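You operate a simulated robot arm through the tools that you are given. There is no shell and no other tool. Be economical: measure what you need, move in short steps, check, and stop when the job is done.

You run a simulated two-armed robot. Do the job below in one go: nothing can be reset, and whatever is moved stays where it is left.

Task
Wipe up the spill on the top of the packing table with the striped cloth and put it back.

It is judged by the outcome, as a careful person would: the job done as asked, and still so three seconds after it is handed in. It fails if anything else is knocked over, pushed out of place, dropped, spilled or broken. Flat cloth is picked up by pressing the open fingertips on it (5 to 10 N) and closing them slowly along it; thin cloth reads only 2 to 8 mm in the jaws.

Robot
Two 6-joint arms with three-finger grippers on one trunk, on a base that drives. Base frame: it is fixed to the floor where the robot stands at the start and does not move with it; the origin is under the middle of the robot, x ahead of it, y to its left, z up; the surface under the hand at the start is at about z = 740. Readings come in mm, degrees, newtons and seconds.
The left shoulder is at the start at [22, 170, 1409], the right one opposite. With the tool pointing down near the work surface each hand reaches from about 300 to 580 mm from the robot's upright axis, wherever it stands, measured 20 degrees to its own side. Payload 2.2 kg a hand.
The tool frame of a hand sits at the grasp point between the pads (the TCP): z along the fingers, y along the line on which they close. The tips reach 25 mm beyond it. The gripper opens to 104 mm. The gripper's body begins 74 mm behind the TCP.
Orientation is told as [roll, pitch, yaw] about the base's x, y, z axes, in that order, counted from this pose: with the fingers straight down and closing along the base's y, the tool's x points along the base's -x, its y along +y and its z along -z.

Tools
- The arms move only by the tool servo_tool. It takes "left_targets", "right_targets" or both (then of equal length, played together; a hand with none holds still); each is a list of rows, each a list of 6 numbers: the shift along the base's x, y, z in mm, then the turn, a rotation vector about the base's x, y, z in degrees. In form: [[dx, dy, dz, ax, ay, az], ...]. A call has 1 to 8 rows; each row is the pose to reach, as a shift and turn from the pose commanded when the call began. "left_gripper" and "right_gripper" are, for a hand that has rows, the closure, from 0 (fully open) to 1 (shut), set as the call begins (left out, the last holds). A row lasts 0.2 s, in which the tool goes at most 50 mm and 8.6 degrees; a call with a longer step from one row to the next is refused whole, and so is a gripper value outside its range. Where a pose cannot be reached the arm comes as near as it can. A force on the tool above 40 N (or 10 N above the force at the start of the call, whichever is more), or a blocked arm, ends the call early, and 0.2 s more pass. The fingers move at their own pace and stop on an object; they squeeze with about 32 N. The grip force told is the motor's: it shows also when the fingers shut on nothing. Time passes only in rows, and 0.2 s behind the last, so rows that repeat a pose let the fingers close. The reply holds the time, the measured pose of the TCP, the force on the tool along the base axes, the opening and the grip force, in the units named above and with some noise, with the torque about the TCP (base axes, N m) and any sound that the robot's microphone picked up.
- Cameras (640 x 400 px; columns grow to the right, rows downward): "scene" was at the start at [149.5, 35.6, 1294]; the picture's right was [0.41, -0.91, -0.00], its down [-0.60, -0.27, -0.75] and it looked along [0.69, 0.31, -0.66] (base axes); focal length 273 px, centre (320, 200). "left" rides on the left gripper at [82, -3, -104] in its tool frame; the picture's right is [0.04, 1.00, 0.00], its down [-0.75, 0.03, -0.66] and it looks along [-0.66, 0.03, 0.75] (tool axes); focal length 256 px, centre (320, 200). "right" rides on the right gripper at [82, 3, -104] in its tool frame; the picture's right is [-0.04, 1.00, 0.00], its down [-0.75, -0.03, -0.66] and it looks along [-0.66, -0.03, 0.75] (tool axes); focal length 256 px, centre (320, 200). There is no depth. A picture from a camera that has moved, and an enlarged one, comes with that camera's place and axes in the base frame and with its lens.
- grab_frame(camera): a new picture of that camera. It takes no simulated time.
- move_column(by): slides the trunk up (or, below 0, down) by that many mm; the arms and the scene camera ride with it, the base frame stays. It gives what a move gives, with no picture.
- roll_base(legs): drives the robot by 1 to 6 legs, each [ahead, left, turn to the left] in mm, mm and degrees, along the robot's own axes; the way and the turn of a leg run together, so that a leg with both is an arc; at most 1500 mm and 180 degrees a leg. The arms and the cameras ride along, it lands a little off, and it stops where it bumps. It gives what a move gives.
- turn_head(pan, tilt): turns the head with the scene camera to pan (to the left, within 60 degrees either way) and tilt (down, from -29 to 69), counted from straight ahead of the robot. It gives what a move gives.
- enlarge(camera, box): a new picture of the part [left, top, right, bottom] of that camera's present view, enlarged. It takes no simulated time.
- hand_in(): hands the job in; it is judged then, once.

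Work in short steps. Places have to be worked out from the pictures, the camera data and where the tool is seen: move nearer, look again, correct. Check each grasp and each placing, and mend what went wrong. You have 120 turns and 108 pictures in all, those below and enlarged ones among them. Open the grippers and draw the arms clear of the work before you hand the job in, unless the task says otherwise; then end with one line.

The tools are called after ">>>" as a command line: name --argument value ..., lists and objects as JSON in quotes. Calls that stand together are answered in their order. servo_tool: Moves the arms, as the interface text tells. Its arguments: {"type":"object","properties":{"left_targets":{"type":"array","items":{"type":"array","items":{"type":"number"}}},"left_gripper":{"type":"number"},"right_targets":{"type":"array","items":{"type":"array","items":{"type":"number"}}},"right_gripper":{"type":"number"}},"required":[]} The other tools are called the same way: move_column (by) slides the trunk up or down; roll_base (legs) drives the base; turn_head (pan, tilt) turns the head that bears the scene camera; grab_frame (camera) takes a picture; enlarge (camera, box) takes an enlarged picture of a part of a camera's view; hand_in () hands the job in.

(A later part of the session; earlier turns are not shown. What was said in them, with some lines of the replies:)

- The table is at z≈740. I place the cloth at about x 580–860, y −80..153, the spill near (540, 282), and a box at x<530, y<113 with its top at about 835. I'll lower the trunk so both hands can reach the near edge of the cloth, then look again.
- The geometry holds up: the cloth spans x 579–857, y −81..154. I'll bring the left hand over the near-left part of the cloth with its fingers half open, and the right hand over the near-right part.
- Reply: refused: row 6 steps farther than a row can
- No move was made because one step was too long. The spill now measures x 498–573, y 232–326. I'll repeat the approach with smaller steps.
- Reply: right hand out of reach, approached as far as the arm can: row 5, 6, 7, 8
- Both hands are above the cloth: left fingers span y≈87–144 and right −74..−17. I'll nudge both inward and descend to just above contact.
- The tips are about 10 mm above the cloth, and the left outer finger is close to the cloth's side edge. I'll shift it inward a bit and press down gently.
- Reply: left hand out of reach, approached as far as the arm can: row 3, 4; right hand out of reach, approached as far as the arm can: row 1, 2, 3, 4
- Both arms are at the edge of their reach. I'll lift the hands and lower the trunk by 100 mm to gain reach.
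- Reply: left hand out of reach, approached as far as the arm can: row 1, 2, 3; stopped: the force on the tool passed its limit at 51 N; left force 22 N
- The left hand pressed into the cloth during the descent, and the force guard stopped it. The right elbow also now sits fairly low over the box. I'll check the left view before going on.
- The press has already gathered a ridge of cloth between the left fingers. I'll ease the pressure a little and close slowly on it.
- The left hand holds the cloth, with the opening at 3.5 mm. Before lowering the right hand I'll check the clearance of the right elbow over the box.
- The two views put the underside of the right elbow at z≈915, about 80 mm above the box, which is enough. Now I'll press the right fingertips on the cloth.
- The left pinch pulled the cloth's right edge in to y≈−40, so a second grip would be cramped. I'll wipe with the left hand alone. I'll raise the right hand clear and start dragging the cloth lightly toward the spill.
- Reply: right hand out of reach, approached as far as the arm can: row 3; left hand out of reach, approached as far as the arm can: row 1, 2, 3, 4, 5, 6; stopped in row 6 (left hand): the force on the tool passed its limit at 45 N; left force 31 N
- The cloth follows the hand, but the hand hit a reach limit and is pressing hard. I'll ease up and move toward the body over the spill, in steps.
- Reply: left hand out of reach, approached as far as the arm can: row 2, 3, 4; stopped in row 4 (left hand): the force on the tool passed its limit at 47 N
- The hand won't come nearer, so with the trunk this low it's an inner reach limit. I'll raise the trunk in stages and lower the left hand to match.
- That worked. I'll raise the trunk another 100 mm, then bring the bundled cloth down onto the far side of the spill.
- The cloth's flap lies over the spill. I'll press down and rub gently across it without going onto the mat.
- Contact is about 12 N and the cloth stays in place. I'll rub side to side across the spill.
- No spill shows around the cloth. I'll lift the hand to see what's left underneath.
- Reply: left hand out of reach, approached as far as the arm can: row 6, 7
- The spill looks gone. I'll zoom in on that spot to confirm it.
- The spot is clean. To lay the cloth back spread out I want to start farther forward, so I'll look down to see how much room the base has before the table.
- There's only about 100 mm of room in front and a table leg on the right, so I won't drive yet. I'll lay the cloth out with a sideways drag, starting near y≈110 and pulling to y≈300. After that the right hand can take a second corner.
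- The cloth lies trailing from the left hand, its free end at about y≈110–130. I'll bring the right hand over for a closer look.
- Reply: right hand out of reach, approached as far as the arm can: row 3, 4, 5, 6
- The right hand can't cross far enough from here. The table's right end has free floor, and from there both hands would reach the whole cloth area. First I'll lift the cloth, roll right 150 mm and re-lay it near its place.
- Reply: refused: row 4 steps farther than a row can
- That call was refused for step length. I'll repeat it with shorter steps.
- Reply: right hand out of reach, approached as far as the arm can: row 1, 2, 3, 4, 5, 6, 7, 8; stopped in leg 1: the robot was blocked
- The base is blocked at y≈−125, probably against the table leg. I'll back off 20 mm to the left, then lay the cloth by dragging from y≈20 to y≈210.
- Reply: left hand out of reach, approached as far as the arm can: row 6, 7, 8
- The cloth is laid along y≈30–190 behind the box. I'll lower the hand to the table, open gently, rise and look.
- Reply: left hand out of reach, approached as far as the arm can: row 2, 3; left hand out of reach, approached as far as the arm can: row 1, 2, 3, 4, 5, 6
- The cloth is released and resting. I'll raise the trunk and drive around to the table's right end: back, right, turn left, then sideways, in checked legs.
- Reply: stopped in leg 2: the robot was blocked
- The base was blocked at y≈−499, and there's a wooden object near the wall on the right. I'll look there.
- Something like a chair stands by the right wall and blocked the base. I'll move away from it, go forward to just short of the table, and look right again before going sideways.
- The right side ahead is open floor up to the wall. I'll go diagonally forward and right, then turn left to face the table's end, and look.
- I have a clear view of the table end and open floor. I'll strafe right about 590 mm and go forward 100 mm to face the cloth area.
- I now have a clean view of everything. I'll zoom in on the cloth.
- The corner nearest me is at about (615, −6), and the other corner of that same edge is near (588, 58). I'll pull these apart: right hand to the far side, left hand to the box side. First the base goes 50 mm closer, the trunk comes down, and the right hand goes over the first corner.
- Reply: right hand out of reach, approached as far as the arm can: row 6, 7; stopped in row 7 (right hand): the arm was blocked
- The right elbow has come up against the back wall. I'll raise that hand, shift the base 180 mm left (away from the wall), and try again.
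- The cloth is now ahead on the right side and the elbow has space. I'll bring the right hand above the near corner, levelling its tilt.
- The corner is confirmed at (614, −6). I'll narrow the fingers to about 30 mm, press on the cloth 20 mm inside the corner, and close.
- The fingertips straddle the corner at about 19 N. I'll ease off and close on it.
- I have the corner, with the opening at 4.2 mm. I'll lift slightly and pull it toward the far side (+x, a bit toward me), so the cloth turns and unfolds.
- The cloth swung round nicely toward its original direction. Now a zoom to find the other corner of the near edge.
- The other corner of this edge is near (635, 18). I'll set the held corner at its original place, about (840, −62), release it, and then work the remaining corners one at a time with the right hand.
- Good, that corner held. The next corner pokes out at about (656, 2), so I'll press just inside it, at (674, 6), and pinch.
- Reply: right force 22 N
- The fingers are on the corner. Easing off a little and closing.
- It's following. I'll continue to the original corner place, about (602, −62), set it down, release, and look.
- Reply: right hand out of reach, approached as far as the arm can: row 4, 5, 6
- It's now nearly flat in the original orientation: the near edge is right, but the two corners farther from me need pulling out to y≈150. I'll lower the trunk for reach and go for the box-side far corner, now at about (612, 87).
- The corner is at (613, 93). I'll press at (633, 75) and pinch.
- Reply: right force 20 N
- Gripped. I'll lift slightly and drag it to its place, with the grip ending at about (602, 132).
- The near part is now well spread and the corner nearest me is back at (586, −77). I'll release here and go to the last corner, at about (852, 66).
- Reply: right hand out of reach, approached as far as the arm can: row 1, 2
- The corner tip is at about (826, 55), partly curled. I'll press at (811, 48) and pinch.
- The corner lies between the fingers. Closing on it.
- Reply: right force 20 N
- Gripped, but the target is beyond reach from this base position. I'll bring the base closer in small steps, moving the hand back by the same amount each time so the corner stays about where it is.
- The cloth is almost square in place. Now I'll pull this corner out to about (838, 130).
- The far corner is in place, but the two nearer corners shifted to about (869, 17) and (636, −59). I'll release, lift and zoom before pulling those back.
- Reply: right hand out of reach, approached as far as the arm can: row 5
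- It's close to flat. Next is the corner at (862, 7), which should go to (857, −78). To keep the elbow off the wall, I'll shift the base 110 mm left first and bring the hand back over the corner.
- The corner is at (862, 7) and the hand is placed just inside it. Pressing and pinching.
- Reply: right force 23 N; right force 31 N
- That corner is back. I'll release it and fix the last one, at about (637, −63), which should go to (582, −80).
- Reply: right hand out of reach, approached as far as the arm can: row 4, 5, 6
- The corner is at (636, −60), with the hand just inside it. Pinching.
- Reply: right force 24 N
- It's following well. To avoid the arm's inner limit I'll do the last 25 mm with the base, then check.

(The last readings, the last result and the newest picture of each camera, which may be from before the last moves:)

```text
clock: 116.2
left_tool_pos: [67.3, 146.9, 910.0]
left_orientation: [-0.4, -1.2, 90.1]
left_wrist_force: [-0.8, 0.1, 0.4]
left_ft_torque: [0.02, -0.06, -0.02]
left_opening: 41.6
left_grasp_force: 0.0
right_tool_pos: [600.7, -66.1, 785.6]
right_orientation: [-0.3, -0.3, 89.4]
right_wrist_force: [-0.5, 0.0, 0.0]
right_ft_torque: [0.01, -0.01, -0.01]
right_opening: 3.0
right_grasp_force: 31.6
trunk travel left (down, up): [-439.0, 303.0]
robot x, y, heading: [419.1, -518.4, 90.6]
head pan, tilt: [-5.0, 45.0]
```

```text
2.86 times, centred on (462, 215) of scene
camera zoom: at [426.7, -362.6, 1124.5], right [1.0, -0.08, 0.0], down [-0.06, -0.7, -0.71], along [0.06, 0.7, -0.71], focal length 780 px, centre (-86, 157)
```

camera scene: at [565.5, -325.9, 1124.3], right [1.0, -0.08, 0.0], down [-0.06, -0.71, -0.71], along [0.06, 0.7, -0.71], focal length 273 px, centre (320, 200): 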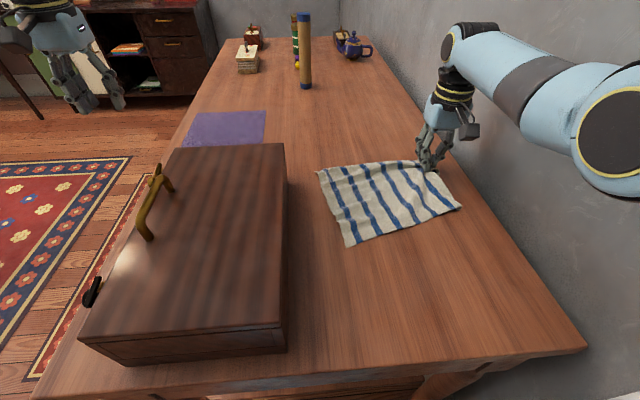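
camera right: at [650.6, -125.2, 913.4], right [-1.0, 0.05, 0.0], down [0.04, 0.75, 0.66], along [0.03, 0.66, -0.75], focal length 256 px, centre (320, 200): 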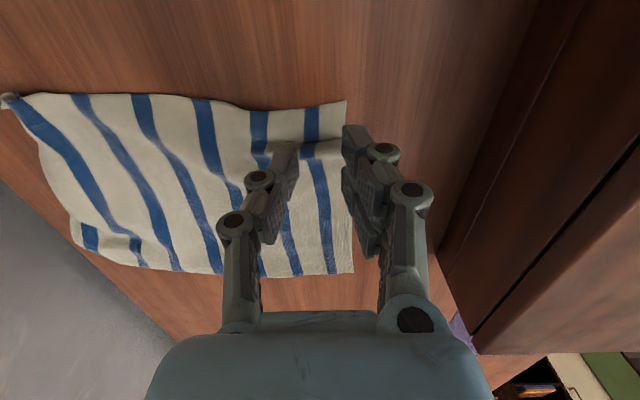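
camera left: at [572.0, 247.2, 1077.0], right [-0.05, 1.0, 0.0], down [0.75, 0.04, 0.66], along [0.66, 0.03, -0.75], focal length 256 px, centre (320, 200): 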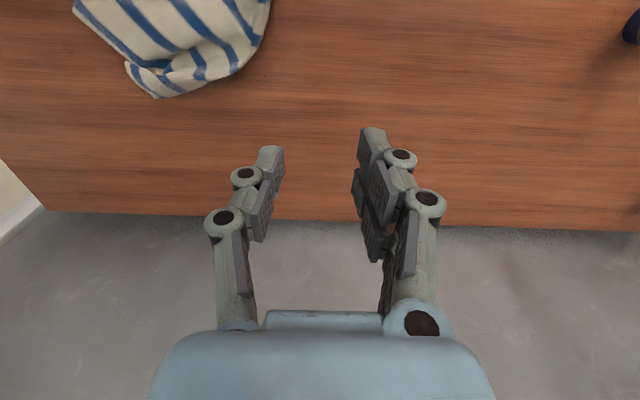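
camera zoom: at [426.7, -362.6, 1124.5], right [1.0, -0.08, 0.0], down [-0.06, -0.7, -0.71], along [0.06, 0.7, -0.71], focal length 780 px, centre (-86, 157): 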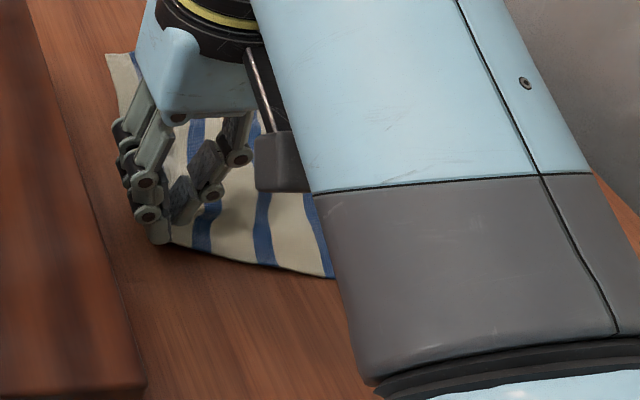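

The grip is at (601, −66), where that corner belongs. I'll lower it, open, retract up, and raise the trunk for a full view.

>>> servo_tool --right_targets '[[0, 0, -10, 0, 0, 0], [0, 0, -15, 0, 0, 0]]'

>>> servo_tool --right_targets '[[0, 0, 0, 0, 0, 0], [0, 0, 0, 0, 0, 0]]' --right_gripper 0.7

>>> move_column --by 180

>>> servo_tool --right_targets '[[40, 0, 20, 0, 0, 0], [80, 10, 30, 0, 0, 0], [120, 20, 30, 0, 0, 0], [160, 30, 30, 0, 0, 0]]'

>>> grab_frame --camera "scene"

>>> grab_frame --camera "right"

```text
clock: 116.8
left_tool_pos: [68.1, 148.3, 909.8]
left_orientation: [-0.2, -1.2, 90.1]
left_wrist_force: [-0.3, -0.5, 0.1]
left_ft_torque: [0.01, -0.05, -0.01]
left_opening: 41.6
left_grasp_force: 0.0
right_tool_pos: [602.1, -65.1, 771.4]
right_orientation: [-0.3, -0.4, 89.4]
right_wrist_force: [-0.3, 0.4, 0.1]
right_ft_torque: [0.04, 0.01, 0.02]
right_opening: 2.8
right_grasp_force: 31.6
trunk travel left (down, up): [-439.0, 303.0]
robot x, y, heading: [424.0, -516.2, 90.5]
head pan, tilt: [-5.0, 45.0]
```

```text
clock: 117.4
left_tool_pos: [67.0, 147.6, 910.6]
left_orientation: [-0.2, -1.2, 90.0]
left_wrist_force: [-0.5, 0.8, 0.0]
left_ft_torque: [0.0, 0.01, -0.01]
left_opening: 41.7
left_grasp_force: 0.1
right_tool_pos: [601.6, -65.9, 771.3]
right_orientation: [-0.3, -0.2, 89.4]
right_wrist_force: [0.9, -0.8, -0.5]
right_ft_torque: [-0.02, 0.0, 0.02]
right_opening: 31.2
right_grasp_force: 0.0
trunk travel left (down, up): [-439.0, 303.0]
robot x, y, heading: [418.6, -520.8, 90.4]
head pan, tilt: [-5.0, 45.0]
```

```text
clock: 119.4
left_tool_pos: [67.5, 148.4, 1089.4]
left_orientation: [-0.3, -1.2, 90.1]
left_wrist_force: [-0.3, 1.0, 1.3]
left_ft_torque: [0.01, 0.0, 0.0]
left_opening: 41.6
left_grasp_force: 0.1
right_tool_pos: [601.9, -64.3, 951.9]
right_orientation: [-0.2, -0.2, 89.4]
right_wrist_force: [-0.9, -0.3, -0.2]
right_ft_torque: [-0.04, 0.0, 0.01]
right_opening: 31.2
right_grasp_force: 0.0
trunk travel left (down, up): [-619.0, 123.0]
robot x, y, heading: [420.6, -518.2, 90.0]
head pan, tilt: [-5.0, 45.0]
```

```text
clock: 120.4
left_tool_pos: [67.7, 147.7, 1089.6]
left_orientation: [-0.1, -1.2, 90.2]
left_wrist_force: [0.6, 0.5, -0.3]
left_ft_torque: [0.01, 0.05, 0.01]
left_opening: 41.6
left_grasp_force: 0.0
right_tool_pos: [762.5, -33.5, 979.0]
right_orientation: [-0.2, -0.3, 89.4]
right_wrist_force: [0.1, 0.0, -0.8]
right_ft_torque: [-0.01, 0.04, 0.03]
right_opening: 31.4
right_grasp_force: 0.1
trunk travel left (down, up): [-619.0, 123.0]
robot x, y, heading: [420.5, -512.9, 90.4]
head pan, tilt: [-5.0, 45.0]
```

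```text
27 pictures are left
camera scene: at [429.5, -364.5, 1306.7], right [1.0, -0.08, 0.0], down [-0.06, -0.71, -0.71], along [0.06, 0.7, -0.71], focal length 273 px, centre (320, 200)
```

scene: 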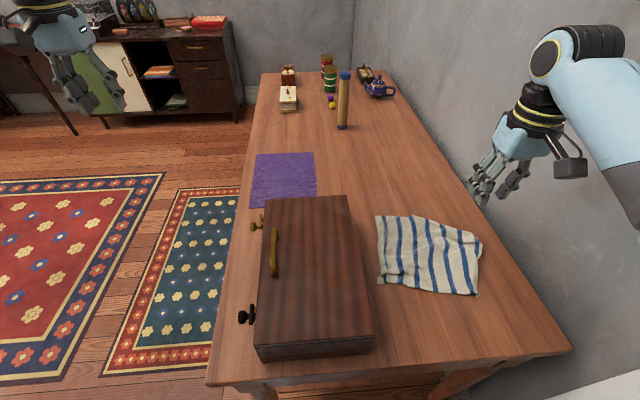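

```text
26 pictures are left
camera right: at [759.3, -114.5, 1084.6], right [-1.0, 0.05, 0.0], down [0.04, 0.75, 0.66], along [0.04, 0.66, -0.75], focal length 256 px, centre (320, 200)
```

right: 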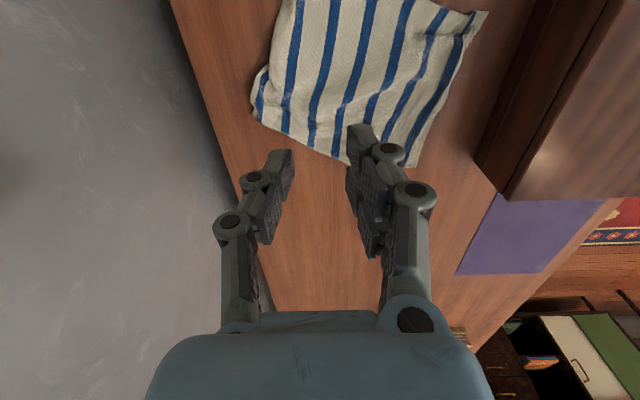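

The cloth is back and mostly flat. The far corner by the wall looks tucked, so I'll zoom in to see if it's worth one more pull.

>>> enlarge --camera "scene" --box '[360, 200, 504, 308]'

>>> enlarge --camera "right" --box '[240, 0, 500, 180]'

```text
3.70 times, centred on (432, 254) of scene
camera zoom: at [429.5, -364.5, 1306.7], right [1.0, -0.08, 0.0], down [-0.06, -0.71, -0.71], along [0.06, 0.7, -0.71], focal length 1011 px, centre (-95, 0)
```

zoom: 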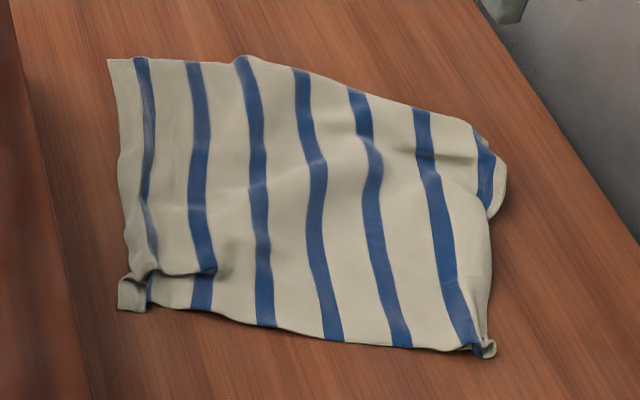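

```text
2.22 times, centred on (370, 90) of right
camera zoom: at [759.3, -114.5, 1084.6], right [-1.0, 0.05, 0.0], down [0.04, 0.75, 0.66], along [0.04, 0.66, -0.75], focal length 569 px, centre (209, 444)
```

zoom: 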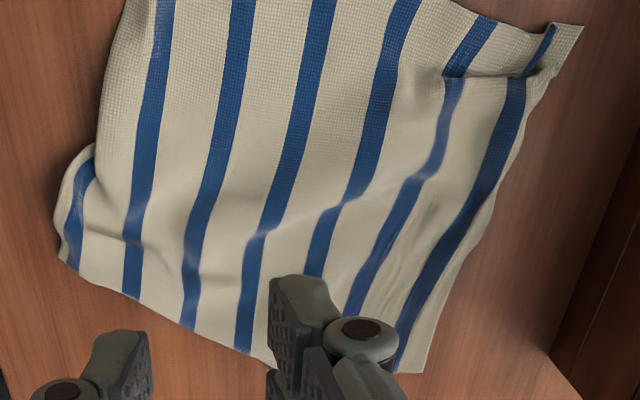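

The cloth lies flat in its original place and orientation (about x 580–862, y −80..126), with only a small wrinkle, so I'll leave it. I'll open both grippers, raise them and back the robot off.

>>> servo_tool --left_targets '[[0, 0, 0, 0, 0, 0], [0, 0, 0, 0, 0, 0], [0, 0, 0, 0, 0, 0]]' --right_targets '[[0, 0, 20, 0, 0, 0], [0, 0, 40, 0, 0, 0], [0, 0, 40, 0, 0, 0]]' --left_gripper 0 --right_gripper 0

>>> move_column --by 100

>>> roll_base --legs '[[-120, 0, 0]]'

>>> grab_frame --camera "scene"

```text
clock: 121.2
left_tool_pos: [67.8, 147.4, 1090.2]
left_orientation: [-0.2, -1.2, 90.0]
left_wrist_force: [0.4, -0.6, -0.1]
left_ft_torque: [0.03, 0.01, 0.02]
left_opening: 104.1
left_grasp_force: 0.1
right_tool_pos: [761.6, -35.1, 1021.1]
right_orientation: [-0.3, -0.2, 89.5]
right_wrist_force: [0.3, 0.2, 0.3]
right_ft_torque: [-0.02, -0.01, 0.0]
right_opening: 103.8
right_grasp_force: 0.1
trunk travel left (down, up): [-619.0, 123.0]
robot x, y, heading: [420.8, -516.7, 90.2]
head pan, tilt: [-5.0, 45.0]
```

```text
clock: 122.6
left_tool_pos: [67.5, 147.1, 1189.2]
left_orientation: [-0.2, -1.2, 90.1]
left_wrist_force: [0.2, 0.1, 0.1]
left_ft_torque: [-0.02, 0.0, -0.01]
left_opening: 104.1
left_grasp_force: 0.1
right_tool_pos: [762.3, -33.8, 1120.9]
right_orientation: [-0.3, -0.2, 89.5]
right_wrist_force: [-0.3, -1.3, -0.4]
right_ft_torque: [0.02, 0.01, -0.06]
right_opening: 103.9
right_grasp_force: 0.0
trunk travel left (down, up): [-719.0, 23.0]
robot x, y, heading: [418.2, -515.6, 90.5]
head pan, tilt: [-5.0, 45.0]
```

```text
clock: 123.8
left_tool_pos: [68.1, 26.1, 1189.8]
left_orientation: [-0.2, -1.2, 90.3]
left_wrist_force: [1.2, 0.1, -0.1]
left_ft_torque: [0.0, -0.01, 0.01]
left_opening: 104.0
left_grasp_force: 0.1
right_tool_pos: [763.0, -155.1, 1121.1]
right_orientation: [-0.3, -0.2, 89.4]
right_wrist_force: [-0.8, -0.1, -0.3]
right_ft_torque: [0.02, 0.0, -0.04]
right_opening: 104.0
right_grasp_force: 0.0
trunk travel left (down, up): [-719.0, 23.0]
robot x, y, heading: [421.3, -639.5, 90.5]
head pan, tilt: [-5.0, 45.0]
```

```text
23 pictures are left
camera scene: at [429.1, -487.0, 1406.9], right [1.0, -0.08, 0.0], down [-0.06, -0.71, -0.71], along [0.06, 0.7, -0.71], focal length 273 px, centre (320, 200)
```

scene: 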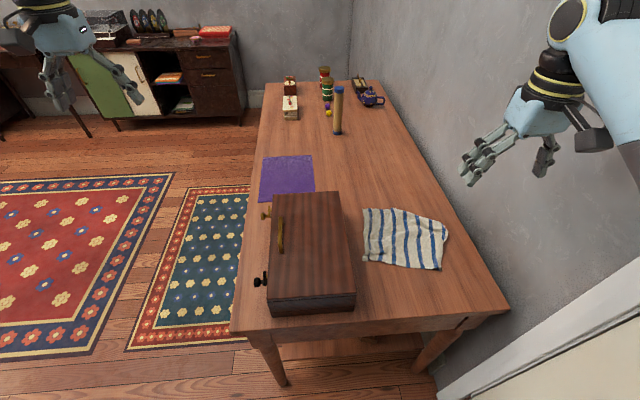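

The table is clean, the cloth is back in its place, and the other things on the table look undisturbed. Both arms are clear, so I'm handing in.

>>> hand_in

```text
The job is handed in.
```

I wiped up the spill with the striped cloth and put the cloth back where it lay, flat except for a small wrinkle and one corner not fully spread. While driving around the table, the base bumped something near the right wall, probably a chair, and stopped; I couldn't see whether it moved.
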